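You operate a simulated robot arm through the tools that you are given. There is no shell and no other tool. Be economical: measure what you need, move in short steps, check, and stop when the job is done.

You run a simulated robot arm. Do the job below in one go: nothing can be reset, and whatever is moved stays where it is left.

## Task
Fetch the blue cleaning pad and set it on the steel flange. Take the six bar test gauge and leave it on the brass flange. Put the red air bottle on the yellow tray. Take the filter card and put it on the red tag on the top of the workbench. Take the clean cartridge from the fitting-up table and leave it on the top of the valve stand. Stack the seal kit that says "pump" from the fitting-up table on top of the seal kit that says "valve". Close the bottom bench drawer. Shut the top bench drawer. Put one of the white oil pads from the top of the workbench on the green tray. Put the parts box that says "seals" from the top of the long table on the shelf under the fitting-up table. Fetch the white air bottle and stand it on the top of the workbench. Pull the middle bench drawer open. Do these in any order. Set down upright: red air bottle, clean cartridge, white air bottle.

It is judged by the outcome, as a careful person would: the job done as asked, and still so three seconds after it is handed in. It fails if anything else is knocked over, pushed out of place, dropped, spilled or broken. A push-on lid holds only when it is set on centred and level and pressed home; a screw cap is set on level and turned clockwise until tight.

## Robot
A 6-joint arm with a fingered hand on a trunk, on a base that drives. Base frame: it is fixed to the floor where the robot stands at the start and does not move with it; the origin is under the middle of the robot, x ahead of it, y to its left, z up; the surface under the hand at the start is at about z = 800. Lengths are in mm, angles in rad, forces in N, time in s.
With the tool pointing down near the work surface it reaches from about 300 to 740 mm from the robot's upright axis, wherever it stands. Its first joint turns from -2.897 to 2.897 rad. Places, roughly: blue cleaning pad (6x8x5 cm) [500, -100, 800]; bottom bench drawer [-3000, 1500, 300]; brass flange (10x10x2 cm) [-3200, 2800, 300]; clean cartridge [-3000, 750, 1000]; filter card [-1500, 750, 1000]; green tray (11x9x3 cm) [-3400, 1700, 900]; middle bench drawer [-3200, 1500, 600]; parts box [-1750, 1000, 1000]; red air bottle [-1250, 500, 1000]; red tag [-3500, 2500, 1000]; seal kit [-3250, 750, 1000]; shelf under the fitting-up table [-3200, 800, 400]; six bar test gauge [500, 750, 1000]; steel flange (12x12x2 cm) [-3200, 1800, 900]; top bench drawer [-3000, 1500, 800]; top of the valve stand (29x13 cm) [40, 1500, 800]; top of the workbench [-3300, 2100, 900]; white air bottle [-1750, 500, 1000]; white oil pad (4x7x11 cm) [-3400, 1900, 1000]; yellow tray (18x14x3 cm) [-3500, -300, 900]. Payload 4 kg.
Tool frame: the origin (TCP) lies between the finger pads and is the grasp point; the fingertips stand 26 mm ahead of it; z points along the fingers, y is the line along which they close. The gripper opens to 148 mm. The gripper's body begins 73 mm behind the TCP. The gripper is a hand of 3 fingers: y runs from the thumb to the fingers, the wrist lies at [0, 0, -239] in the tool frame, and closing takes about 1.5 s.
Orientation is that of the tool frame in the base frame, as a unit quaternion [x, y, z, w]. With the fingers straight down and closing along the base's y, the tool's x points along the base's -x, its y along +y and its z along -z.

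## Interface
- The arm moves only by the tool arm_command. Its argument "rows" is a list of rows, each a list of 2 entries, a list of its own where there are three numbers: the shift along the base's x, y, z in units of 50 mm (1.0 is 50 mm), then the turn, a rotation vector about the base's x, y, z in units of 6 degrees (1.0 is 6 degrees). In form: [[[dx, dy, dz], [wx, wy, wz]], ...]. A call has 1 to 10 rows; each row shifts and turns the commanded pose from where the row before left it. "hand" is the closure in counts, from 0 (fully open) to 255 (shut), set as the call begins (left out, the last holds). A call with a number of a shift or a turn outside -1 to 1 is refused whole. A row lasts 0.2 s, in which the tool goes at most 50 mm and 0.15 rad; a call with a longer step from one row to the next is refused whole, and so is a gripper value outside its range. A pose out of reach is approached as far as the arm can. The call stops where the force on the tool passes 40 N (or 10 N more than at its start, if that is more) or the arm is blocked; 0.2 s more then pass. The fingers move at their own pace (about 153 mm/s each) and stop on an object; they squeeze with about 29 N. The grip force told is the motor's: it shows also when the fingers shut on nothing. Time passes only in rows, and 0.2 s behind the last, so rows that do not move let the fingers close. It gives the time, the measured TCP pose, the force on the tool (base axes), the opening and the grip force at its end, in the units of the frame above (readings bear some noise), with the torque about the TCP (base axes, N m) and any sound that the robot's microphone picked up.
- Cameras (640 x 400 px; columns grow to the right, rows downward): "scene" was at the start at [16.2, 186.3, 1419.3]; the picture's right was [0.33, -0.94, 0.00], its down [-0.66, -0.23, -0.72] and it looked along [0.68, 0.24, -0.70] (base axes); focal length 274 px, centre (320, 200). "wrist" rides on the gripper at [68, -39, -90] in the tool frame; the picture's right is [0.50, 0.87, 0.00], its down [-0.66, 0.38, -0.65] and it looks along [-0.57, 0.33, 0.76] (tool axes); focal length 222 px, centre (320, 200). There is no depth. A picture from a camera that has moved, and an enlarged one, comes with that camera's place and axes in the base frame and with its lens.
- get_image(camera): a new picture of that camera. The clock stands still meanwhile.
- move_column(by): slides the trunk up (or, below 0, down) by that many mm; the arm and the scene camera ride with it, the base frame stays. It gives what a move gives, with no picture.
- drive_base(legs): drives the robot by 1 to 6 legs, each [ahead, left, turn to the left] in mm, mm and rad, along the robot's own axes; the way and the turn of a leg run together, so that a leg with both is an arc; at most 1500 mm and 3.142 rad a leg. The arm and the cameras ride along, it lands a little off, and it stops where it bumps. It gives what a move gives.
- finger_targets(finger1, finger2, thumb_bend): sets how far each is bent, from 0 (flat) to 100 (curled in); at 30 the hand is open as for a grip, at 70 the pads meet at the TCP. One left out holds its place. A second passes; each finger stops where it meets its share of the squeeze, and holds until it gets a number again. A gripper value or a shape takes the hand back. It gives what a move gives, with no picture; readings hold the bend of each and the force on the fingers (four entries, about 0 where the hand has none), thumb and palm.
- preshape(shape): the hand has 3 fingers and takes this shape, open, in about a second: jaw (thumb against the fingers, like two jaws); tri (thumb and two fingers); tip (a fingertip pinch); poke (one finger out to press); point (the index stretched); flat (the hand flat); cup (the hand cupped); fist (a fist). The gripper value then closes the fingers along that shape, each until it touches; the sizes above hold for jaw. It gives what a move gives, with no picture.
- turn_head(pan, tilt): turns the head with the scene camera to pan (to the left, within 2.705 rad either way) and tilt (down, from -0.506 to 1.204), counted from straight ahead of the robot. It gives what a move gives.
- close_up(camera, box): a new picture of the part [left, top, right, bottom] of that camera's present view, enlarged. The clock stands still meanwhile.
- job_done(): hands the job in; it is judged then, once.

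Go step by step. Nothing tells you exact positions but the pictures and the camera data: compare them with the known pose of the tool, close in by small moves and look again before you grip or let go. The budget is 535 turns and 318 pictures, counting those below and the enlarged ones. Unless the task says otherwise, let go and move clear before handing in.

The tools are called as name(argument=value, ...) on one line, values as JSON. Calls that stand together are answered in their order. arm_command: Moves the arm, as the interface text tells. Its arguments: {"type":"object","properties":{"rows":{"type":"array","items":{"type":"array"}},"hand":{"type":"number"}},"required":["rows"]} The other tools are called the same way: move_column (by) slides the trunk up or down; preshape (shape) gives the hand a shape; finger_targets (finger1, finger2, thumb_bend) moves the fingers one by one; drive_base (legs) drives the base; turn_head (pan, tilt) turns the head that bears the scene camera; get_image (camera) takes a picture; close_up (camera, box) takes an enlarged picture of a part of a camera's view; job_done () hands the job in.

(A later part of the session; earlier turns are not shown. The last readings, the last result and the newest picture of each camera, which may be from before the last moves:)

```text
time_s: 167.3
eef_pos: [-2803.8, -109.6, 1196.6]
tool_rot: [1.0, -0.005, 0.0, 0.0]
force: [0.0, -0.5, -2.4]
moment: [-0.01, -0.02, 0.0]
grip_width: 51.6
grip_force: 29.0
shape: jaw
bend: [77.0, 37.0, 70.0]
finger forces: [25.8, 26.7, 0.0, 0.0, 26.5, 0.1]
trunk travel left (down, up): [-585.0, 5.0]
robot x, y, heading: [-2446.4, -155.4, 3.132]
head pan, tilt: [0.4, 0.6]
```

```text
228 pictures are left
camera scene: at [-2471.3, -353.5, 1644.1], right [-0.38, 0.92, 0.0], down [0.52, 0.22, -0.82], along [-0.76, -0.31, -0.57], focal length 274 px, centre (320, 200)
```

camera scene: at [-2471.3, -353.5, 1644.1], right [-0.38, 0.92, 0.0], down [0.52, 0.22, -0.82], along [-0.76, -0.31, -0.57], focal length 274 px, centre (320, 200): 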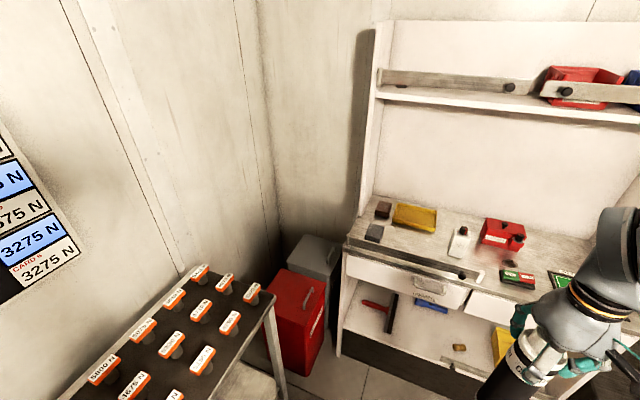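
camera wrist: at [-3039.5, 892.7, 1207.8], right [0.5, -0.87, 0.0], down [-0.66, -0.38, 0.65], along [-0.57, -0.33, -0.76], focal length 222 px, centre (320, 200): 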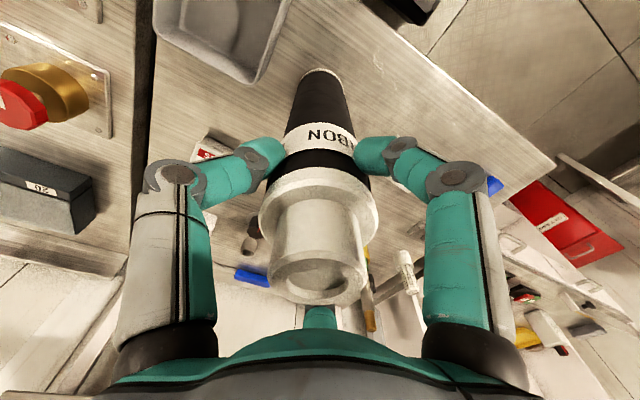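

Now back along the corridor toward the start area.

drive_base(legs=[[-1000, 40, 0.005], [-1000, 0, 0]])

turn_head(pan=-2.2, tilt=0.55)

get_image(camera="scene")

```text
time_s: 177.3
eef_pos: [-802.0, -140.6, 1196.9]
tool_rot: [1.0, 0.001, 0.0, 0.0]
force: [0.4, 0.3, -3.5]
moment: [0.01, 0.0, 0.02]
grip_width: 51.8
grip_force: 29.4
shape: jaw
bend: [77.0, 37.0, 70.0]
finger forces: [25.8, 26.7, 0.0, 0.0, 26.4, 0.0]
trunk travel left (down, up): [-585.0, 5.0]
robot x, y, heading: [-441.9, -183.3, -3.14]
head pan, tilt: [0.4, 0.6]
```

```text
time_s: 179.6
eef_pos: [-801.4, -140.2, 1195.3]
tool_rot: [1.0, 0.001, 0.0, 0.0]
force: [0.8, -1.1, -2.9]
moment: [0.0, -0.01, 0.01]
grip_width: 51.6
grip_force: 29.1
shape: jaw
bend: [77.0, 37.0, 70.0]
finger forces: [25.7, 26.6, 0.0, 0.1, 26.5, 0.1]
trunk travel left (down, up): [-585.0, 5.0]
robot x, y, heading: [-441.3, -184.1, -3.142]
head pan, tilt: [-2.201, 0.55]
```

```text
227 pictures are left
camera scene: at [-331.9, -273.6, 1648.6], right [0.81, -0.59, 0.0], down [-0.31, -0.42, -0.85], along [0.5, 0.69, -0.52], focal length 274 px, centre (320, 200)
```

scene: 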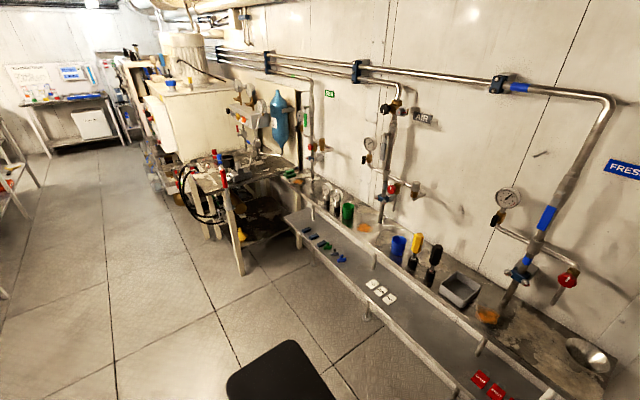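

drive_base(legs=[[0, 0, -1.57], [900, 0, 0]])

turn_head(pan=-0.5, tilt=0.7)

get_image(camera="scene")

```text
time_s: 188.2
eef_pos: [-425.6, 1085.6, 1197.0]
tool_rot: [0.714, -0.7, 0.0, 0.0]
force: [-0.8, 0.2, -3.2]
moment: [-0.01, -0.01, 0.01]
grip_width: 51.3
grip_force: 28.9
shape: jaw
bend: [77.0, 37.0, 70.0]
finger forces: [24.0, 28.4, 0.1, 0.0, 27.2, 0.0]
trunk travel left (down, up): [-585.0, 5.0]
robot x, y, heading: [-460.6, 727.8, 1.594]
head pan, tilt: [-2.201, 0.55]
```

```text
time_s: 189.9
eef_pos: [-426.5, 1085.8, 1195.7]
tool_rot: [0.714, -0.7, 0.001, 0.0]
force: [-0.7, 0.2, -3.2]
moment: [-0.01, -0.01, 0.02]
grip_width: 51.3
grip_force: 28.4
shape: jaw
bend: [77.0, 37.0, 70.0]
finger forces: [24.0, 28.4, 0.0, 0.1, 27.2, 0.1]
trunk travel left (down, up): [-585.0, 5.0]
robot x, y, heading: [-463.0, 729.9, 1.587]
head pan, tilt: [-0.499, 0.7]
```

```text
226 pictures are left
camera scene: at [-584.1, 737.8, 1635.5], right [0.89, -0.46, 0.0], down [-0.3, -0.57, -0.76], along [0.35, 0.68, -0.64], focal length 274 px, centre (320, 200)
```

scene: 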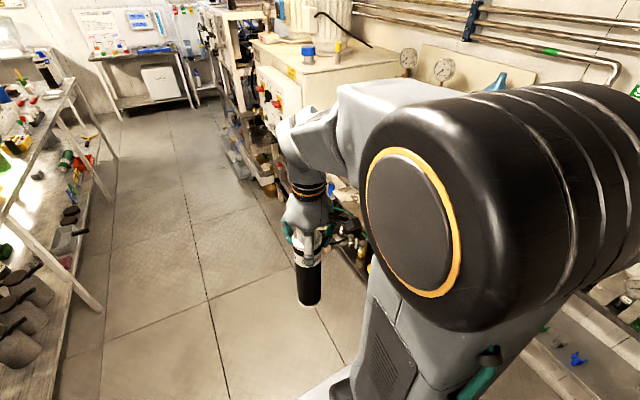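

drive_base(legs=[[0, 0, -1.59], [-60, 600, 0]])

turn_head(pan=0.1, tilt=0.8)

get_image(camera="scene")

```text
time_s: 197.2
eef_pos: [-155.2, 1267.7, 1197.4]
tool_rot: [0.012, 1.0, 0.0, 0.0]
force: [-0.2, 1.1, -2.7]
moment: [-0.03, 0.0, -0.01]
grip_width: 51.4
grip_force: 28.7
shape: jaw
bend: [77.0, 37.0, 70.0]
finger forces: [23.5, 28.2, 0.0, 0.0, 27.1, 0.0]
trunk travel left (down, up): [-585.0, 5.0]
robot x, y, heading: [-514.7, 1321.8, -0.021]
head pan, tilt: [-0.499, 0.7]
```

```text
time_s: 198.2
eef_pos: [-154.4, 1268.3, 1197.5]
tool_rot: [0.012, 1.0, 0.0, 0.0]
force: [-0.2, -0.7, -2.9]
moment: [0.0, 0.05, 0.03]
grip_width: 51.4
grip_force: 28.7
shape: jaw
bend: [77.0, 37.0, 70.0]
finger forces: [23.6, 28.2, 0.0, 0.0, 27.2, 0.1]
trunk travel left (down, up): [-585.0, 5.0]
robot x, y, heading: [-513.1, 1323.6, -0.023]
head pan, tilt: [0.099, 0.799]
```

```text
225 pictures are left
camera scene: at [-488.0, 1487.7, 1627.2], right [0.08, -1.0, 0.0], down [-0.71, -0.05, -0.7], along [0.7, 0.05, -0.72], focal length 274 px, centre (320, 200)
```

scene: 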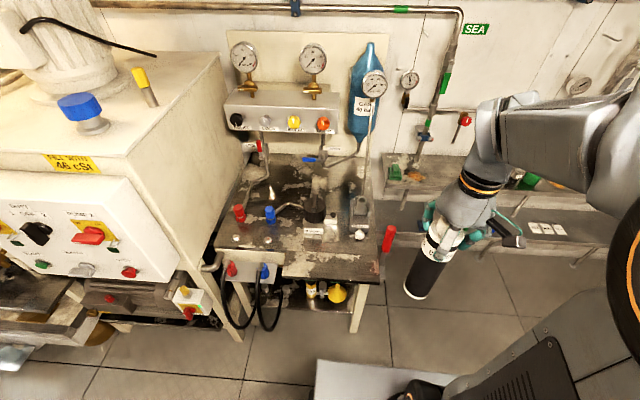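

close_up(camera="scene", box=[210, 140, 410, 300])

```text
2.50 times, centred on (310, 220) of scene
camera zoom: at [-488.0, 1487.7, 1627.2], right [0.08, -1.0, 0.0], down [-0.71, -0.05, -0.7], along [0.7, 0.05, -0.72], focal length 685 px, centre (345, 150)
```

zoom: 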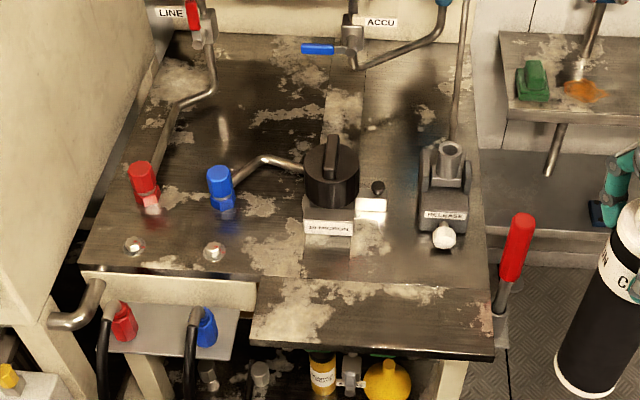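

The free strip at the front of the valve stand is about x -50…75, y 1330…1645, z ≈ 800. I swing the cartridge in front of it, then over it.

arm_command(rows=[[[0, 0.93, 0], [0, 0, 0]], [[0, 0.93, 0], [0, 0, 0]], [[0, 0.93, 0], [0, 0, 0]], [[0, 0.93, 0], [0, 0, 0]], [[0, 0.93, 0], [0, 0, 0]], [[0.8, 0, 0], [0, 0, 0]], [[0.8, 0, 0], [0, 0, 0]], [[0.8, 0, 0], [0, 0, 0]], [[0.8, 0, 0], [0, 0, 0]]])

get_image(camera="scene")

get_image(camera="wrist")

```text
time_s: 200.2
eef_pos: [6.9, 1502.3, 1196.0]
tool_rot: [0.013, 1.0, 0.0, 0.0]
force: [0.8, -0.9, -4.0]
moment: [-0.01, 0.0, -0.02]
grip_width: 51.4
grip_force: 29.5
shape: jaw
bend: [77.0, 37.0, 70.0]
finger forces: [23.7, 28.3, 0.0, 0.0, 27.0, 0.1]
trunk travel left (down, up): [-585.0, 5.0]
robot x, y, heading: [-509.7, 1322.2, -0.02]
head pan, tilt: [0.099, 0.799]
```

```text
223 pictures are left
camera scene: at [-487.1, 1487.9, 1627.2], right [0.08, -1.0, 0.0], down [-0.72, -0.06, -0.7], along [0.69, 0.05, -0.72], focal length 274 px, centre (320, 200)
```

scene: 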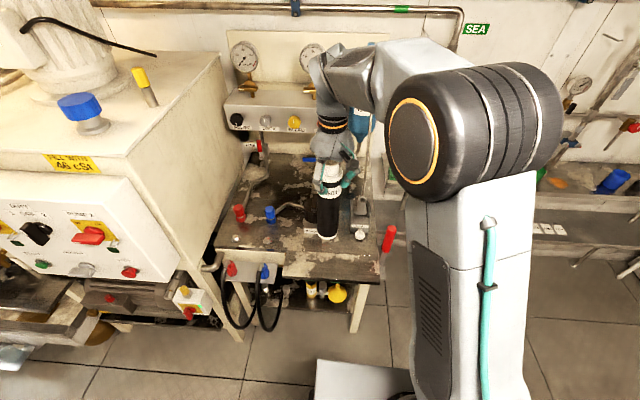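

```text
222 pictures are left
camera wrist: at [-61.2, 1464.1, 1285.2], right [-0.48, 0.88, 0.0], down [0.66, 0.36, 0.65], along [0.57, 0.31, -0.76], focal length 222 px, centre (320, 200)
```

wrist: 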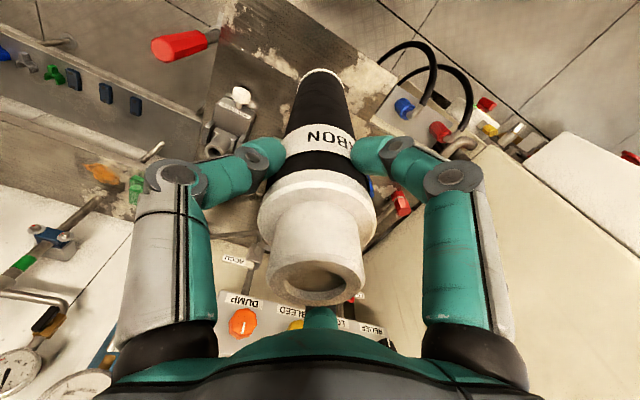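

arm_command(rows=[[[0, 0, -0.9], [0, 0, 0]], [[0, 0, -0.9], [0, 0, 0]], [[0, 0, -0.9], [0, 0, 0]]])

close_up(camera="scene", box=[210, 140, 410, 300])

get_image(camera="wrist")

```text
time_s: 201.0
eef_pos: [7.8, 1500.2, 1059.4]
tool_rot: [0.013, 1.0, 0.0, -0.001]
force: [-0.8, 0.3, -2.9]
moment: [-0.03, 0.01, -0.02]
grip_width: 51.0
grip_force: 29.3
shape: jaw
bend: [77.0, 37.0, 70.0]
finger forces: [23.6, 28.3, 0.0, 0.1, 26.9, 0.1]
trunk travel left (down, up): [-585.0, 5.0]
robot x, y, heading: [-509.3, 1323.0, -0.021]
head pan, tilt: [0.099, 0.799]
```

```text
2.50 times, centred on (310, 220) of scene
camera zoom: at [-487.7, 1488.1, 1627.2], right [0.08, -1.0, 0.0], down [-0.71, -0.06, -0.7], along [0.69, 0.05, -0.72], focal length 685 px, centre (345, 150)
```

zoom: 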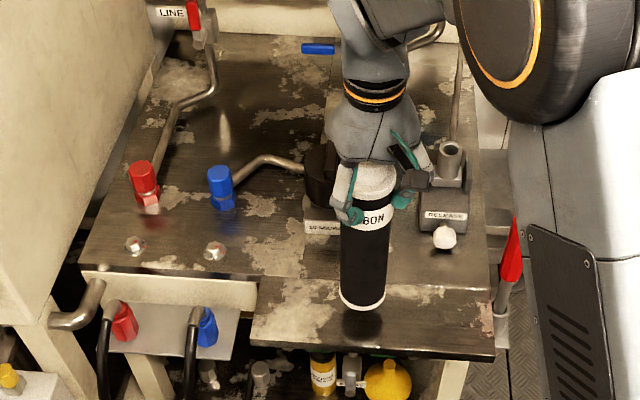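

```text
220 pictures are left
camera wrist: at [-60.6, 1462.5, 1149.6], right [-0.48, 0.88, 0.0], down [0.66, 0.36, 0.65], along [0.57, 0.31, -0.76], focal length 222 px, centre (320, 200)
```

wrist: 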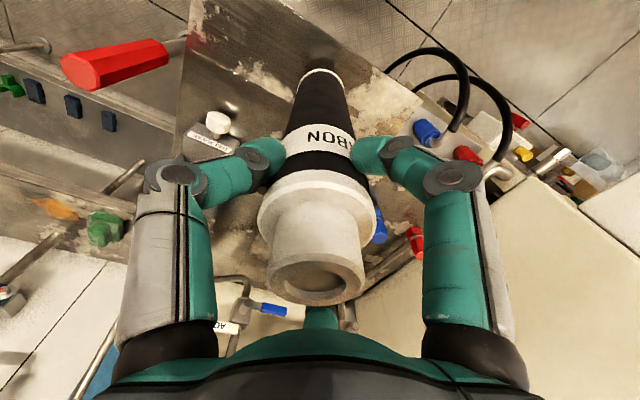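

arm_command(rows=[[[0, 0, -0.5], [0, 0, 0]], [[0, 0, -0.1], [0, 0, 0]], [[0, 0, -0.1], [0, 0, 0]], [[0, 0, -0.08], [0, 0, 0]], [[0, 0, -0.08], [0, 0, 0]]])

close_up(camera="scene", box=[210, 140, 410, 300])

```text
time_s: 202.2
eef_pos: [6.7, 1500.6, 1018.3]
tool_rot: [0.012, 1.0, 0.0, 0.0]
force: [0.6, 0.2, -4.5]
moment: [-0.04, 0.04, -0.01]
grip_width: 51.0
grip_force: 29.3
shape: jaw
bend: [77.0, 37.0, 70.0]
finger forces: [23.6, 28.1, 0.1, 0.0, 26.8, 0.0]
trunk travel left (down, up): [-585.0, 5.0]
robot x, y, heading: [-512.2, 1322.2, -0.02]
head pan, tilt: [0.099, 0.799]
```

```text
2.50 times, centred on (310, 220) of scene
camera zoom: at [-487.9, 1487.9, 1627.2], right [0.08, -1.0, 0.0], down [-0.71, -0.06, -0.7], along [0.69, 0.05, -0.72], focal length 685 px, centre (345, 150)
```

zoom: 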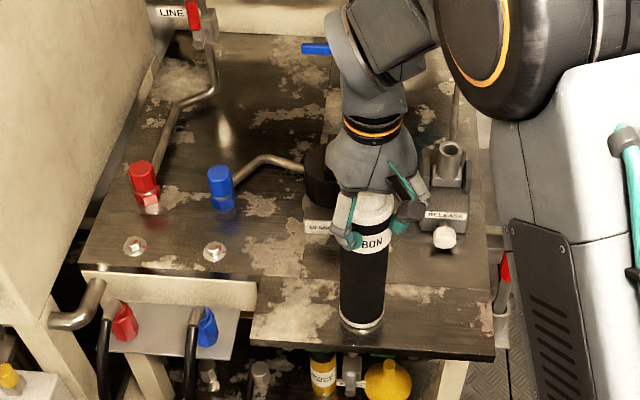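

arm_command(rows=[[[0, 0, -0.06], [0, 0, 0]], [[0, 0, -0.06], [0, 0, 0]], [[0, 0, -0.06], [0, 0, 0]], [[0, 0, 0], [0, 0, 0]]])

```text
time_s: 203.0
eef_pos: [4.9, 1500.8, 1015.6]
tool_rot: [0.012, 1.0, 0.003, 0.005]
force: [-5.0, -2.1, 29.2]
moment: [-0.13, 0.07, 0.0]
grip_width: 52.7
grip_force: 29.6
shape: jaw
bend: [78.0, 37.0, 71.0]
finger forces: [29.5, 30.6, 0.1, 0.0, 33.9, 0.0]
trunk travel left (down, up): [-585.0, 5.0]
robot x, y, heading: [-508.9, 1322.2, -0.024]
head pan, tilt: [0.099, 0.799]
stopped in row 3: the force on the tool passed its limit at 44 N (the readings are from after the stop); the commanded pose is now the measured one
```

Firm contact. I ease up a hair to unload, then open.

arm_command(rows=[[[0, 0, 0.03], [0, 0, 0]], [[0, 0, 0.03], [0, 0, 0]], [[0, 0, 0], [0, 0, 0]]])

arm_command(rows=[[[0, 0, 0], [0, 0, 0]], [[0, 0, 0], [0, 0, 0]], [[0, 0, 0], [0, 0, 0]], [[0, 0, 0], [0, 0, 0]], [[0, 0, 0], [0, 0, 0]], [[0, 0, 0], [0, 0, 0]]], hand=10)

close_up(camera="scene", box=[210, 140, 410, 300])

get_image(camera="wrist")

```text
time_s: 203.8
eef_pos: [4.7, 1501.7, 1015.8]
tool_rot: [0.012, 1.0, 0.002, 0.002]
force: [-3.7, -2.0, 14.7]
moment: [-0.13, -0.03, -0.02]
grip_width: 52.7
grip_force: 28.9
shape: jaw
bend: [78.0, 36.0, 71.0]
finger forces: [28.2, 30.9, 0.0, 0.0, 32.4, 0.0]
trunk travel left (down, up): [-585.0, 5.0]
robot x, y, heading: [-510.1, 1320.8, -0.024]
head pan, tilt: [0.099, 0.799]
```

```text
time_s: 205.2
eef_pos: [6.8, 1502.3, 1015.8]
tool_rot: [0.013, 1.0, 0.001, 0.002]
force: [-0.2, -0.6, 0.3]
moment: [0.0, 0.01, 0.0]
grip_width: 142.0
grip_force: 0.1
shape: jaw
bend: [28.0, 28.0, 28.0]
finger forces: [0.0, 0.0, 0.0, 0.0, 0.0, 0.0]
trunk travel left (down, up): [-585.0, 5.0]
robot x, y, heading: [-509.7, 1318.1, -0.025]
head pan, tilt: [0.099, 0.799]
```

```text
2.50 times, centred on (310, 220) of scene
camera zoom: at [-488.2, 1487.9, 1627.2], right [0.08, -1.0, 0.0], down [-0.71, -0.06, -0.7], along [0.7, 0.05, -0.72], focal length 685 px, centre (345, 150)
```

zoom: 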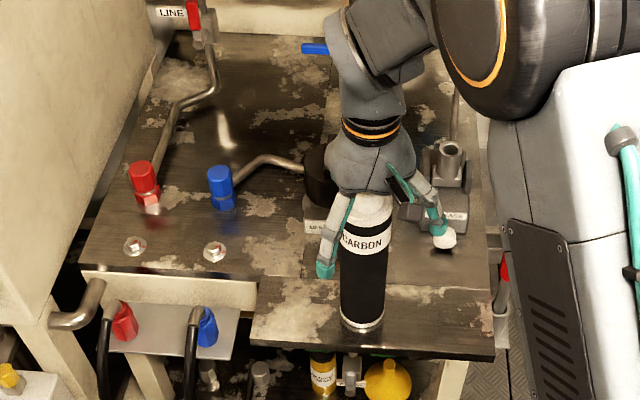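

```text
217 pictures are left
camera wrist: at [-62.5, 1463.9, 1105.4], right [-0.48, 0.88, 0.0], down [0.66, 0.36, 0.66], along [0.58, 0.32, -0.75], focal length 222 px, centre (320, 200)
```

wrist: 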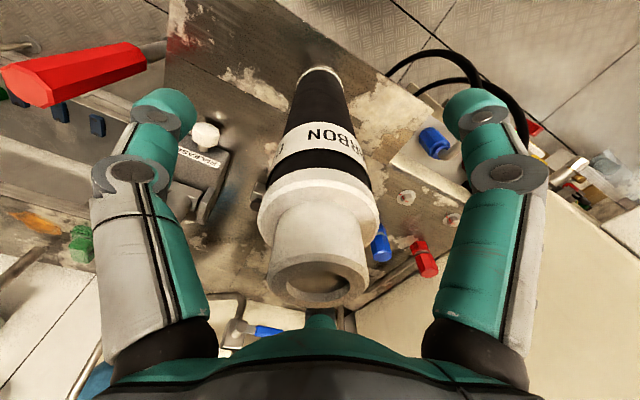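

The cartridge stands upright on the stand's free top. I rise clear and pull back.

arm_command(rows=[[[0, 0, 0.6], [0, 0, 0]], [[0, 0, 1], [0, 0, 0]], [[0, 0, 1], [0, 0, 0]], [[0, 0, 1], [0, 0, 0]], [[-1, 0, 0.2], [0, 0, 0]], [[-1, 0, 0], [0, 0, 0]], [[-1, 0, 0], [0, 0, 0]]])

close_up(camera="scene", box=[210, 140, 410, 300])

```text
refused: row 5 steps farther than a row can; nothing moved
```

```text
2.50 times, centred on (310, 220) of scene
camera zoom: at [-488.2, 1487.9, 1627.2], right [0.08, -1.0, 0.0], down [-0.71, -0.06, -0.7], along [0.7, 0.05, -0.72], focal length 685 px, centre (345, 150)
```

zoom: 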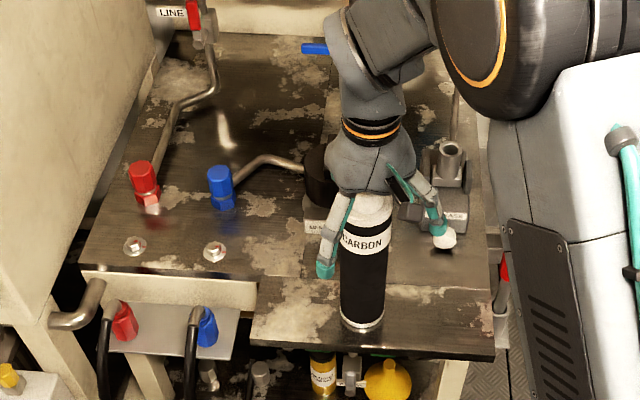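

arm_command(rows=[[[0, 0, 0.6], [0, 0, 0]], [[0, 0, 1], [0, 0, 0]], [[0, 0, 1], [0, 0, 0]], [[0, 0, 1], [0, 0, 0]], [[-0.9, 0, 0.2], [0, 0, 0]], [[-1, 0, 0], [0, 0, 0]], [[-1, 0, 0], [0, 0, 0]]])

close_up(camera="scene", box=[210, 140, 410, 300])

```text
time_s: 206.8
eef_pos: [-139.6, 1500.2, 1205.5]
tool_rot: [0.013, 1.0, 0.001, 0.002]
force: [0.1, 0.4, 0.0]
moment: [-0.02, -0.02, -0.03]
grip_width: 142.0
grip_force: 0.0
shape: jaw
bend: [28.0, 27.0, 28.0]
finger forces: [0.0, 0.0, 0.0, 0.0, 0.0, 0.0]
trunk travel left (down, up): [-585.0, 5.0]
robot x, y, heading: [-512.4, 1316.9, -0.024]
head pan, tilt: [0.099, 0.799]
```

```text
2.50 times, centred on (310, 220) of scene
camera zoom: at [-488.9, 1487.6, 1627.2], right [0.08, -1.0, 0.0], down [-0.71, -0.05, -0.7], along [0.7, 0.05, -0.72], focal length 685 px, centre (345, 150)
```

zoom: 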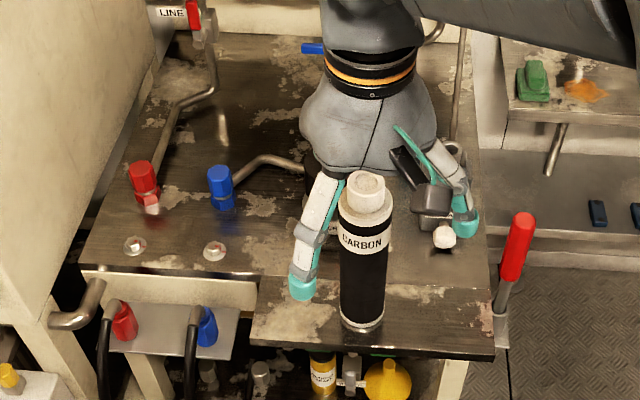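

Now the test gauge. I drive round to face the pipe bench at y ≈ 720.

drive_base(legs=[[-60, 0, 0.024], [0, -620, 0], [480, 0, 0]])

turn_head(pan=0.0, tilt=0.75)

get_image(camera="scene")

```text
time_s: 213.2
eef_pos: [277.3, 894.2, 1205.2]
tool_rot: [0.004, 1.0, 0.0, 0.002]
force: [0.1, 1.0, 0.2]
moment: [-0.03, 0.0, -0.01]
grip_width: 142.1
grip_force: 0.1
shape: jaw
bend: [28.0, 27.0, 28.0]
finger forces: [0.0, 0.0, 0.0, 0.0, 0.0, 0.1]
trunk travel left (down, up): [-585.0, 5.0]
robot x, y, heading: [-92.7, 710.2, -0.006]
head pan, tilt: [0.099, 0.799]
```

```text
time_s: 213.9
eef_pos: [275.7, 893.6, 1206.2]
tool_rot: [0.005, 1.0, 0.001, 0.003]
force: [0.2, 0.0, 0.2]
moment: [-0.01, 0.02, -0.02]
grip_width: 142.2
grip_force: 0.0
shape: jaw
bend: [28.0, 27.0, 28.0]
finger forces: [0.0, 0.1, 0.1, 0.0, 0.1, 0.0]
trunk travel left (down, up): [-585.0, 5.0]
robot x, y, heading: [-94.7, 707.2, -0.01]
head pan, tilt: [0.0, 0.75]
```

```text
214 pictures are left
camera scene: at [-70.9, 867.3, 1631.2], right [-0.01, -1.0, 0.0], down [-0.68, 0.0, -0.73], along [0.73, 0.0, -0.68], focal length 274 px, centre (320, 200)
```

scene: 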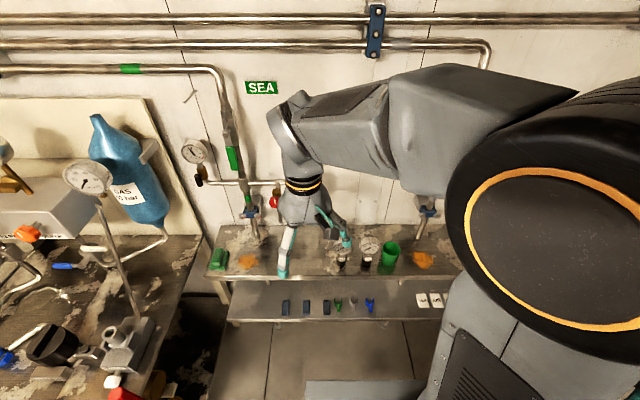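

close_up(camera="scene", box=[310, 225, 410, 285])

get_image(camera="wrist")

```text
6.40 times, centred on (360, 255) of scene
camera zoom: at [-70.9, 867.3, 1631.2], right [-0.01, -1.0, 0.0], down [-0.68, 0.0, -0.73], along [0.73, 0.0, -0.68], focal length 1754 px, centre (64, -152)
```

zoom: 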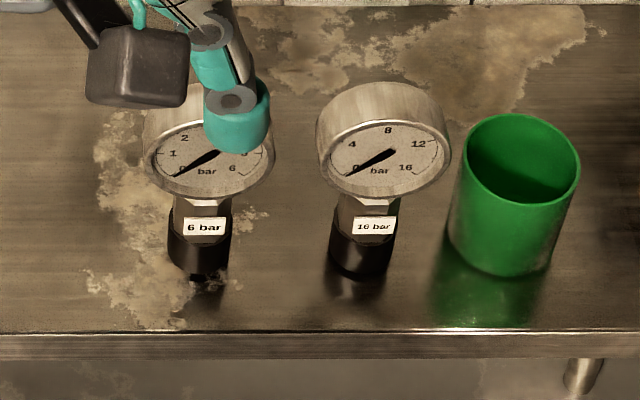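

```text
212 pictures are left
camera wrist: at [208.8, 854.9, 1294.7], right [-0.49, 0.87, 0.0], down [0.66, 0.37, 0.66], along [0.57, 0.32, -0.75], focal length 222 px, centre (320, 200)
```

wrist: 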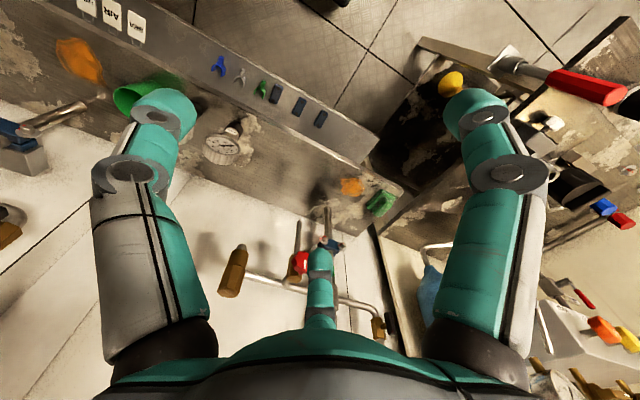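

The left gauge is marked "6 bar" (dial axis along x, about [481, 793], dial centre z ≈ 897). Its destination is under the workbench, so I'll hold it by the dial with a horizontal hand, thumb on top. I back off for room and rotate the hand.

drive_base(legs=[[-270, 0, 0.008]])

arm_command(rows=[[[0.9, -0.2, -0.2], [0, -1, 0]], [[0.9, -0.2, -0.2], [0, -1, 0]], [[0.9, -0.2, -0.2], [0, -1, 0]], [[0.9, -0.2, -0.2], [0, -1, 0]], [[0.7, -0.2, -0.2], [0, -1, 0]], [[0.7, 0, 0], [0, -1, 0]], [[0, 0, 0], [0, -1, 0]], [[0, 0, 0], [0, -1, 0]]], hand=30)

arm_command(rows=[[[0, 0, 0], [0, -1, 0]], [[0, 0, 0], [0, -1, 0]], [[0, 0, 0], [0, -1, 0]], [[0, 0, 0], [0, -1, 0]], [[0, 0, 0], [0, -1, 0]], [[0, 0, 0], [0, -1, 0]], [[0, 0, 0], [0, -1, 0]]])

arm_command(rows=[[[0, 0, 0], [-1, 0, 0]], [[0, 0, 0], [-1, 0, 0]], [[0, 0, 0], [-1, 0, 0]], [[0, 0, 0], [-1, 0, 0]], [[0, 0, 0], [-1, 0, 0]], [[0, 0, 0], [-1, 0, 0]], [[0, 0, 0], [-1, 0, 0]], [[0, 0, 0], [-1, 0, 0]]])

arm_command(rows=[[[0, 0, 0], [-1, 0, 0]], [[0, 0, 0], [-1, 0, 0]], [[0, 0, 0], [-1, 0, 0]], [[0, 0, 0], [-1, 0, 0]], [[0, 0, 0], [-1, 0, 0]], [[0, 0, 0], [-1, 0, 0]], [[0, 0, 0], [-1, 0, 0]]])

```text
time_s: 215.8
eef_pos: [4.6, 897.6, 1205.2]
tool_rot: [0.001, 1.0, 0.002, 0.003]
force: [-1.1, 0.0, 0.2]
moment: [-0.01, -0.02, 0.01]
grip_width: 142.2
grip_force: 0.1
shape: jaw
bend: [28.0, 27.0, 28.0]
finger forces: [0.0, 0.0, 0.1, 0.0, 0.0, 0.0]
trunk travel left (down, up): [-585.0, 5.0]
robot x, y, heading: [-364.3, 703.4, 0.006]
head pan, tilt: [0.0, 0.75]
```

```text
time_s: 217.6
eef_pos: [254.1, 848.8, 1155.8]
tool_rot: [-0.002, 0.913, 0.002, 0.408]
force: [-0.3, 0.2, -0.5]
moment: [-0.01, -0.01, -0.01]
grip_width: 130.6
grip_force: 0.0
shape: jaw
bend: [25.0, 25.0, 36.0]
finger forces: [0.0, 0.0, 0.0, 0.0, 0.0, 0.0]
trunk travel left (down, up): [-585.0, 5.0]
robot x, y, heading: [-365.8, 707.4, 0.001]
head pan, tilt: [0.0, 0.75]
```

```text
time_s: 219.2
eef_pos: [247.7, 930.2, 1211.9]
tool_rot: [0.006, 0.711, -0.007, 0.703]
force: [-0.1, 0.5, 0.1]
moment: [-0.02, 0.02, -0.01]
grip_width: 130.7
grip_force: 0.1
shape: jaw
bend: [25.0, 25.0, 36.0]
finger forces: [0.0, 0.1, 0.0, 0.1, 0.0, 0.0]
out of reach, approached as far as the arm can: row 4, 5, 6, 7
trunk travel left (down, up): [-585.0, 5.0]
robot x, y, heading: [-363.9, 709.7, 0.002]
head pan, tilt: [0.0, 0.75]
```

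```text
time_s: 221.0
eef_pos: [246.4, 939.4, 1218.5]
tool_rot: [-0.288, 0.647, -0.288, 0.644]
force: [-0.8, 0.9, 0.0]
moment: [0.0, 0.0, 0.01]
grip_width: 130.7
grip_force: 0.0
shape: jaw
bend: [25.0, 25.0, 36.0]
finger forces: [0.0, 0.0, 0.0, 0.0, 0.1, 0.0]
out of reach, approached as far as the arm can: row 1
trunk travel left (down, up): [-585.0, 5.0]
robot x, y, heading: [-363.8, 708.4, 0.001]
head pan, tilt: [0.0, 0.75]
```

```text
time_s: 222.6
eef_pos: [246.2, 938.7, 1217.9]
tool_rot: [0.502, -0.502, 0.499, -0.497]
force: [-0.3, 0.1, 0.4]
moment: [0.01, 0.0, 0.0]
grip_width: 130.6
grip_force: 0.0
shape: jaw
bend: [25.0, 25.0, 36.0]
finger forces: [0.0, 0.0, 0.0, 0.1, 0.1, 0.1]
trunk travel left (down, up): [-585.0, 5.0]
robot x, y, heading: [-360.8, 709.7, -0.004]
head pan, tilt: [0.0, 0.75]
```

Orientation reached. I lower the trunk to dial height and shift sideways to line up.

move_column(by=-320)

drive_base(legs=[[0, -146, 0.004]])

get_image(camera="wrist")

get_image(camera="scene")

```text
time_s: 225.8
eef_pos: [246.3, 939.4, 898.5]
tool_rot: [0.502, -0.501, 0.499, -0.498]
force: [1.1, -0.4, 0.0]
moment: [0.02, 0.01, -0.02]
grip_width: 130.6
grip_force: 0.1
shape: jaw
bend: [25.0, 25.0, 36.0]
finger forces: [0.0, 0.0, 0.0, 0.0, 0.0, 0.0]
trunk travel left (down, up): [-265.0, 325.0]
robot x, y, heading: [-362.4, 708.8, 0.001]
head pan, tilt: [0.0, 0.75]
```

```text
time_s: 227.1
eef_pos: [245.6, 795.6, 897.5]
tool_rot: [0.503, -0.5, 0.497, -0.5]
force: [0.2, -0.2, -0.4]
moment: [0.0, -0.02, -0.03]
grip_width: 130.7
grip_force: 0.0
shape: jaw
bend: [25.0, 25.0, 36.0]
finger forces: [0.0, 0.1, 0.0, 0.1, 0.0, 0.0]
trunk travel left (down, up): [-265.0, 325.0]
robot x, y, heading: [-360.7, 559.6, 0.007]
head pan, tilt: [0.0, 0.75]
```

```text
211 pictures are left
camera wrist: at [156.2, 728.1, 936.0], right [0.0, -0.5, -0.87], down [-0.66, 0.65, -0.37], along [0.75, 0.57, -0.33], focal length 222 px, centre (320, 200)
```

wrist: 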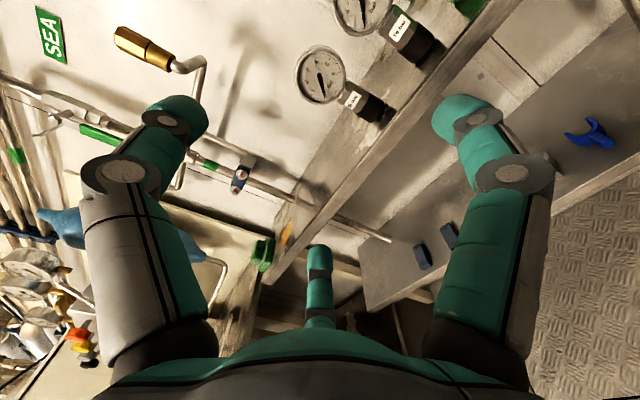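

```text
210 pictures are left
camera scene: at [-342.5, 721.1, 1311.2], right [0.01, -1.0, 0.0], down [-0.68, -0.01, -0.73], along [0.73, 0.01, -0.68], focal length 274 px, centre (320, 200)
```

scene: 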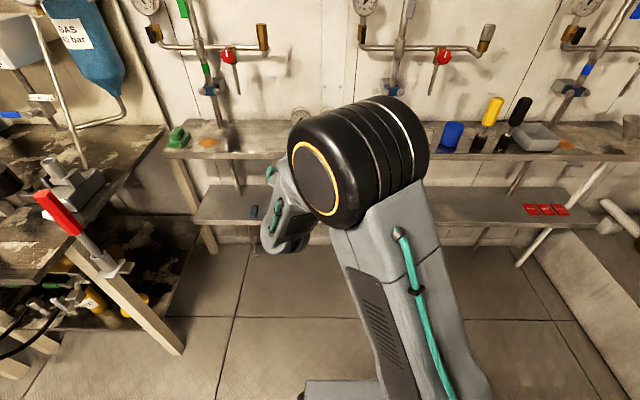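

The 6 bar dial is ahead at about y = 787, z = 901. I narrow the hand to stay clear of the 16 bar gauge and drive forward a bit.

arm_command(rows=[[[0, -0.14, 0.06], [0, 0, 0]], [[0, 0, 0], [0, 0, 0]], [[0, 0, 0], [0, 0, 0]]], hand=90)

drive_base(legs=[[130, 0, 0]])

get_image(camera="wrist")

```text
time_s: 227.9
eef_pos: [246.2, 790.3, 902.1]
tool_rot: [0.503, -0.501, 0.497, -0.499]
force: [-0.4, -0.5, 0.6]
moment: [-0.01, -0.01, -0.01]
grip_width: 96.3
grip_force: 0.1
shape: jaw
bend: [30.0, 30.0, 70.0]
finger forces: [0.0, 0.0, 0.0, 0.1, 0.0, 0.1]
trunk travel left (down, up): [-265.0, 325.0]
robot x, y, heading: [-363.3, 563.2, 0.004]
head pan, tilt: [0.0, 0.75]
```

```text
time_s: 229.2
eef_pos: [373.4, 793.4, 901.1]
tool_rot: [0.504, -0.501, 0.496, -0.499]
force: [0.4, -1.4, -0.2]
moment: [0.0, 0.02, 0.0]
grip_width: 96.5
grip_force: 0.0
shape: jaw
bend: [30.0, 30.0, 70.0]
finger forces: [0.0, 0.1, 0.0, 0.0, 0.0, 0.1]
trunk travel left (down, up): [-265.0, 325.0]
robot x, y, heading: [-236.0, 560.4, 0.016]
head pan, tilt: [0.0, 0.75]
```

```text
209 pictures are left
camera wrist: at [284.0, 725.7, 939.7], right [0.0, -0.5, -0.87], down [-0.66, 0.65, -0.37], along [0.75, 0.57, -0.33], focal length 222 px, centre (320, 200)
```

wrist: 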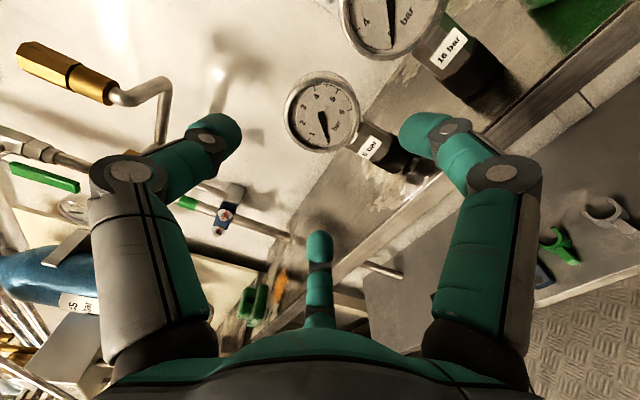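

arm_command(rows=[[[0.6, -0.1, 0], [0, 0, 0]], [[0.6, 0, 0], [0, 0, 0]], [[0.4, 0, 0], [0, 0, 0]]])

get_image(camera="wrist")

```text
time_s: 230.0
eef_pos: [453.7, 792.6, 903.1]
tool_rot: [0.504, -0.503, 0.497, -0.496]
force: [0.0, 0.6, 0.3]
moment: [-0.02, -0.01, -0.01]
grip_width: 96.4
grip_force: 0.2
shape: jaw
bend: [30.0, 30.0, 70.0]
finger forces: [0.1, 0.0, 0.1, 0.0, 0.1, 0.1]
out of reach, approached as far as the arm can: row 2
trunk travel left (down, up): [-265.0, 325.0]
robot x, y, heading: [-232.5, 560.9, 0.015]
head pan, tilt: [0.0, 0.75]
```

```text
208 pictures are left
camera wrist: at [364.5, 724.3, 942.2], right [-0.01, -0.5, -0.87], down [-0.66, 0.65, -0.37], along [0.75, 0.57, -0.34], focal length 222 px, centre (320, 200)
```

wrist: 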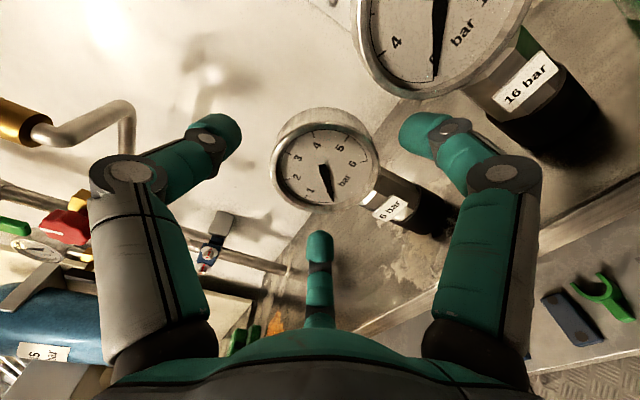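

arm_command(rows=[[[0, -0.18, 0.04], [0, 0, 0]], [[0.2, 0, 0], [0, 0, 0]], [[0.2, 0, 0], [0, 0, 0]]])

get_image(camera="wrist")

```text
time_s: 230.8
eef_pos: [474.0, 790.1, 906.9]
tool_rot: [0.505, -0.502, 0.496, -0.497]
force: [-0.2, 0.1, -0.6]
moment: [0.03, -0.01, 0.01]
grip_width: 96.2
grip_force: 0.1
shape: jaw
bend: [30.0, 30.0, 70.0]
finger forces: [0.2, 0.0, 0.0, 0.0, 0.0, 0.0]
out of reach, approached as far as the arm can: row 1
trunk travel left (down, up): [-265.0, 325.0]
robot x, y, heading: [-234.0, 561.3, 0.015]
head pan, tilt: [0.0, 0.75]
```

```text
207 pictures are left
camera wrist: at [384.7, 721.0, 946.9], right [-0.01, -0.5, -0.87], down [-0.66, 0.65, -0.37], along [0.75, 0.57, -0.34], focal length 222 px, centre (320, 200)
```

wrist: 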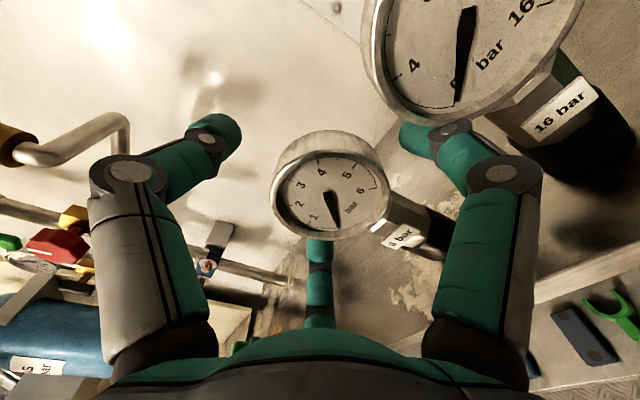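

The dial sits between the three digits. I close on it.

arm_command(rows=[[[0, 0, 0], [0, 0, 0]], [[0, 0, 0], [0, 0, 0]], [[0, 0, 0], [0, 0, 0]], [[0, 0, 0], [0, 0, 0]], [[0, 0, 0], [0, 0, 0]], [[0, 0, 0], [0, 0, 0]], [[0, 0, 0], [0, 0, 0]]], hand=255)

get_image(camera="wrist")

```text
time_s: 232.4
eef_pos: [475.1, 788.2, 906.6]
tool_rot: [0.504, -0.503, 0.496, -0.497]
force: [2.1, 0.9, 3.0]
moment: [0.05, -0.11, -0.02]
grip_width: 55.2
grip_force: 28.2
shape: jaw
bend: [77.0, 38.0, 70.0]
finger forces: [25.0, 25.8, 0.0, 0.0, 27.3, 0.0]
trunk travel left (down, up): [-265.0, 325.0]
robot x, y, heading: [-234.8, 561.8, 0.01]
head pan, tilt: [0.0, 0.75]
```

```text
206 pictures are left
camera wrist: at [384.7, 720.8, 947.3], right [-0.01, -0.5, -0.87], down [-0.66, 0.65, -0.37], along [0.75, 0.57, -0.34], focal length 222 px, centre (320, 200)
```

wrist: 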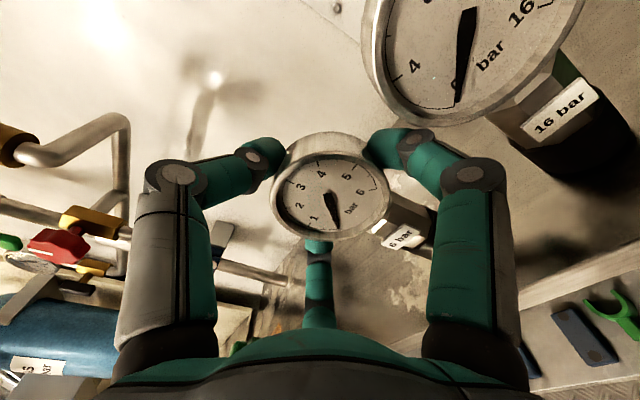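

Gripped, and the 16 bar gauge hasn't moved. I raise by the trunk, check, then back away.

move_column(by=100)

get_image(camera="wrist")

drive_base(legs=[[-300, 0, 0]])

turn_head(pan=0.3, tilt=0.7)

get_image(camera="scene")

```text
time_s: 233.7
eef_pos: [475.1, 788.9, 1007.9]
tool_rot: [0.504, -0.502, 0.497, -0.496]
force: [0.2, 0.1, -2.4]
moment: [0.0, 0.04, 0.02]
grip_width: 54.7
grip_force: 28.9
shape: jaw
bend: [77.0, 38.0, 70.0]
finger forces: [27.2, 27.3, 0.0, 0.0, 25.3, 0.0]
trunk travel left (down, up): [-365.0, 225.0]
robot x, y, heading: [-233.7, 563.4, 0.012]
head pan, tilt: [0.0, 0.75]
```

```text
205 pictures are left
camera wrist: at [384.9, 721.0, 1046.9], right [-0.01, -0.5, -0.87], down [-0.66, 0.65, -0.37], along [0.75, 0.57, -0.34], focal length 222 px, centre (320, 200)
```

wrist: 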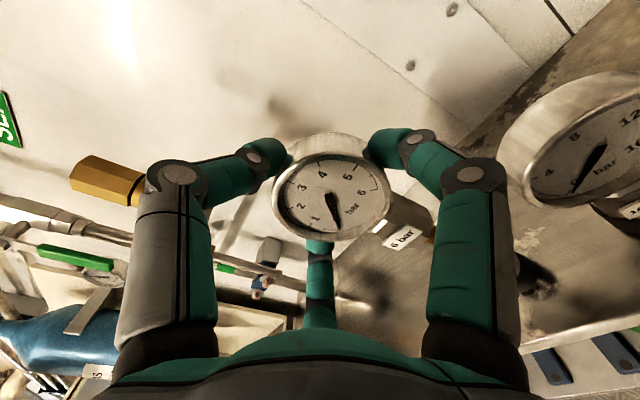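

```text
time_s: 235.8
eef_pos: [177.0, 785.2, 1007.5]
tool_rot: [0.504, -0.503, 0.496, -0.497]
force: [0.3, -0.2, -1.9]
moment: [-0.02, 0.03, 0.0]
grip_width: 54.9
grip_force: 28.7
shape: jaw
bend: [77.0, 38.0, 70.0]
finger forces: [27.1, 27.3, 0.0, 0.1, 25.3, 0.1]
trunk travel left (down, up): [-365.0, 225.0]
robot x, y, heading: [-531.8, 557.3, 0.01]
head pan, tilt: [0.0, 0.75]
```

```text
time_s: 236.6
eef_pos: [177.6, 784.3, 1006.8]
tool_rot: [0.505, -0.502, 0.497, -0.496]
force: [-0.3, 0.2, -2.3]
moment: [0.02, 0.07, 0.04]
grip_width: 55.1
grip_force: 29.1
shape: jaw
bend: [77.0, 38.0, 70.0]
finger forces: [27.2, 27.4, 0.0, 0.1, 25.2, 0.0]
trunk travel left (down, up): [-365.0, 225.0]
robot x, y, heading: [-533.3, 559.0, 0.012]
head pan, tilt: [0.3, 0.7]
```

```text
204 pictures are left
camera scene: at [-514.5, 743.8, 1415.4], right [0.31, -0.95, 0.0], down [-0.61, -0.2, -0.76], along [0.73, 0.23, -0.64], focal length 274 px, centre (320, 200)
```

scene: 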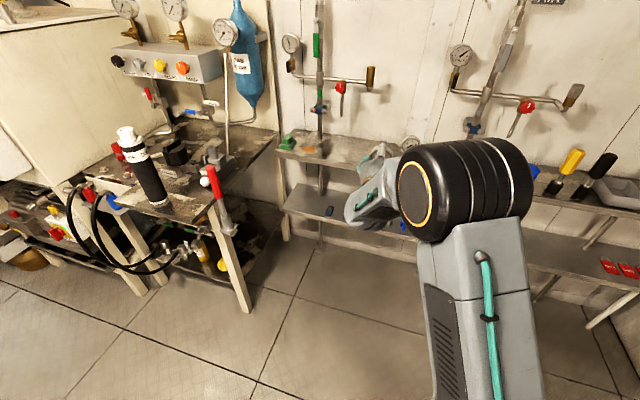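

Held well. I centre the arm, raise the trunk, and go back round to the workbench with the gauge.

arm_command(rows=[[[-0.3, -0.9, 0], [0, 0, 0]], [[-0.3, -0.9, 0], [0, 0, 0]], [[-0.3, -0.9, 0], [0, 0, 0]], [[-0.3, -0.9, 0], [0, 0, 0]]])

move_column(by=215)

drive_base(legs=[[0, -720, 0], [0, 0, 3.12], [1000, 0, 0]])

```text
time_s: 237.6
eef_pos: [115.7, 706.5, 1083.9]
tool_rot: [-0.503, 0.512, -0.498, 0.486]
force: [0.0, 0.6, -2.5]
moment: [0.0, 0.02, 0.0]
grip_width: 54.9
grip_force: 29.0
shape: jaw
bend: [77.0, 38.0, 70.0]
finger forces: [27.3, 27.4, 0.0, 0.0, 25.3, 0.0]
out of reach, approached as far as the arm can: row 1, 2, 3, 4
trunk travel left (down, up): [-365.0, 225.0]
robot x, y, heading: [-530.7, 559.0, 0.008]
head pan, tilt: [0.3, 0.7]
```

```text
time_s: 239.9
eef_pos: [116.0, 706.2, 1299.0]
tool_rot: [-0.502, 0.513, -0.498, 0.487]
force: [-0.2, -0.7, -2.0]
moment: [0.0, 0.02, 0.03]
grip_width: 54.8
grip_force: 29.3
shape: jaw
bend: [77.0, 38.0, 70.0]
finger forces: [27.2, 27.4, 0.0, 0.0, 25.3, 0.0]
trunk travel left (down, up): [-580.0, 10.0]
robot x, y, heading: [-530.5, 559.9, 0.011]
head pan, tilt: [0.3, 0.7]
```

```text
time_s: 247.2
eef_pos: [-437.8, 493.6, 1297.3]
tool_rot: [0.703, -0.146, 0.144, -0.681]
force: [0.3, 0.8, -2.3]
moment: [-0.04, -0.01, 0.0]
grip_width: 54.8
grip_force: 29.3
shape: jaw
bend: [77.0, 38.0, 70.0]
finger forces: [26.9, 27.3, 0.0, 0.0, 24.9, 0.0]
trunk travel left (down, up): [-580.0, 10.0]
robot x, y, heading: [-552.2, -161.1, 1.189]
head pan, tilt: [0.3, 0.7]
stopped in leg 2: the robot was blocked; the commanded pose is now the measured one
```

The turn was blocked. I look around to see by what.

turn_head(pan=-1.2, tilt=0.9)

get_image(camera="scene")

turn_head(pan=0.6, tilt=0.7)

get_image(camera="scene")

turn_head(pan=2.2, tilt=0.9)

get_image(camera="scene")

```text
time_s: 248.8
eef_pos: [-438.5, 494.0, 1298.5]
tool_rot: [0.703, -0.147, 0.144, -0.681]
force: [0.2, 0.9, -2.0]
moment: [-0.02, 0.01, 0.0]
grip_width: 54.9
grip_force: 29.2
shape: jaw
bend: [77.0, 38.0, 70.0]
finger forces: [27.0, 27.3, 0.1, 0.1, 24.9, 0.0]
trunk travel left (down, up): [-580.0, 10.0]
robot x, y, heading: [-550.1, -162.7, 1.188]
head pan, tilt: [-1.201, 0.901]
```

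```text
203 pictures are left
camera scene: at [-649.0, -159.1, 1614.3], right [-0.01, -1.0, 0.0], down [-0.78, 0.01, -0.62], along [0.62, -0.01, -0.78], focal length 274 px, centre (320, 200)
```

scene: 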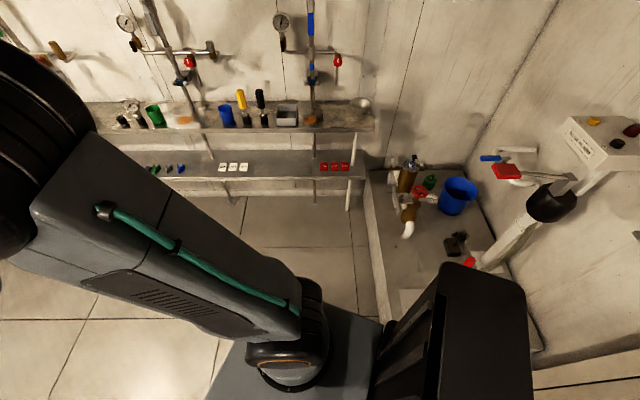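

```text
time_s: 250.6
eef_pos: [-439.2, 493.8, 1298.7]
tool_rot: [0.703, -0.147, 0.143, -0.681]
force: [0.1, -0.4, -1.5]
moment: [-0.04, 0.0, 0.04]
grip_width: 54.5
grip_force: 28.5
shape: jaw
bend: [77.0, 38.0, 70.0]
finger forces: [27.0, 27.3, 0.0, 0.0, 24.9, 0.0]
trunk travel left (down, up): [-580.0, 10.0]
robot x, y, heading: [-554.3, -159.3, 1.191]
head pan, tilt: [0.6, 0.7]
```

```text
202 pictures are left
camera scene: at [-742.9, -75.4, 1630.4], right [0.98, 0.22, 0.0], down [0.14, -0.63, -0.76], along [-0.17, 0.75, -0.64], focal length 274 px, centre (320, 200)
```

scene: 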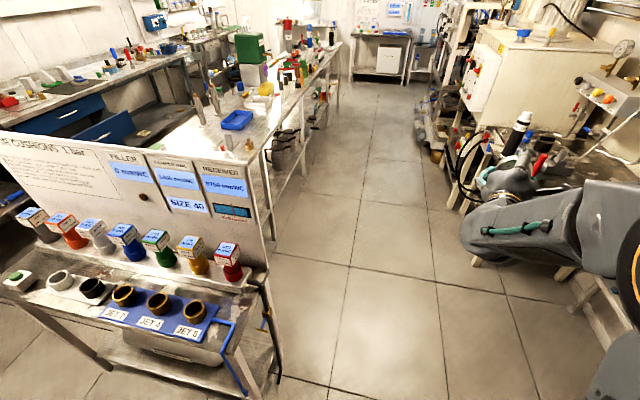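

```text
time_s: 252.2
eef_pos: [-438.8, 495.5, 1298.2]
tool_rot: [0.703, -0.147, 0.142, -0.681]
force: [0.2, 0.2, -2.3]
moment: [-0.02, 0.03, 0.01]
grip_width: 54.8
grip_force: 28.8
shape: jaw
bend: [77.0, 38.0, 70.0]
finger forces: [26.9, 27.3, 0.0, 0.1, 24.9, 0.0]
trunk travel left (down, up): [-580.0, 10.0]
robot x, y, heading: [-551.6, -163.1, 1.19]
head pan, tilt: [2.201, 0.901]
```

```text
201 pictures are left
camera scene: at [-797.7, -176.8, 1614.3], right [-0.25, 0.97, 0.0], down [0.76, 0.19, -0.62], along [-0.6, -0.15, -0.78], focal length 274 px, centre (320, 200)
```

scene: 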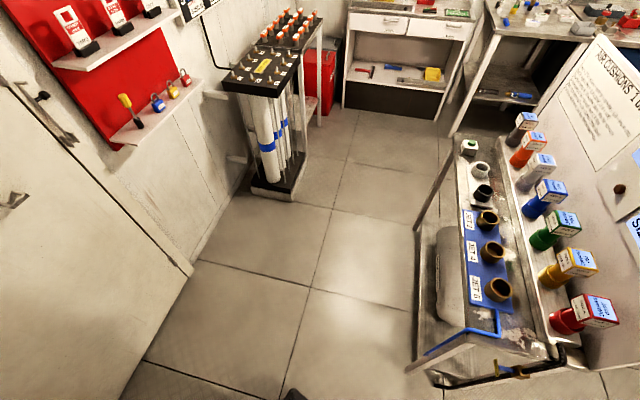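

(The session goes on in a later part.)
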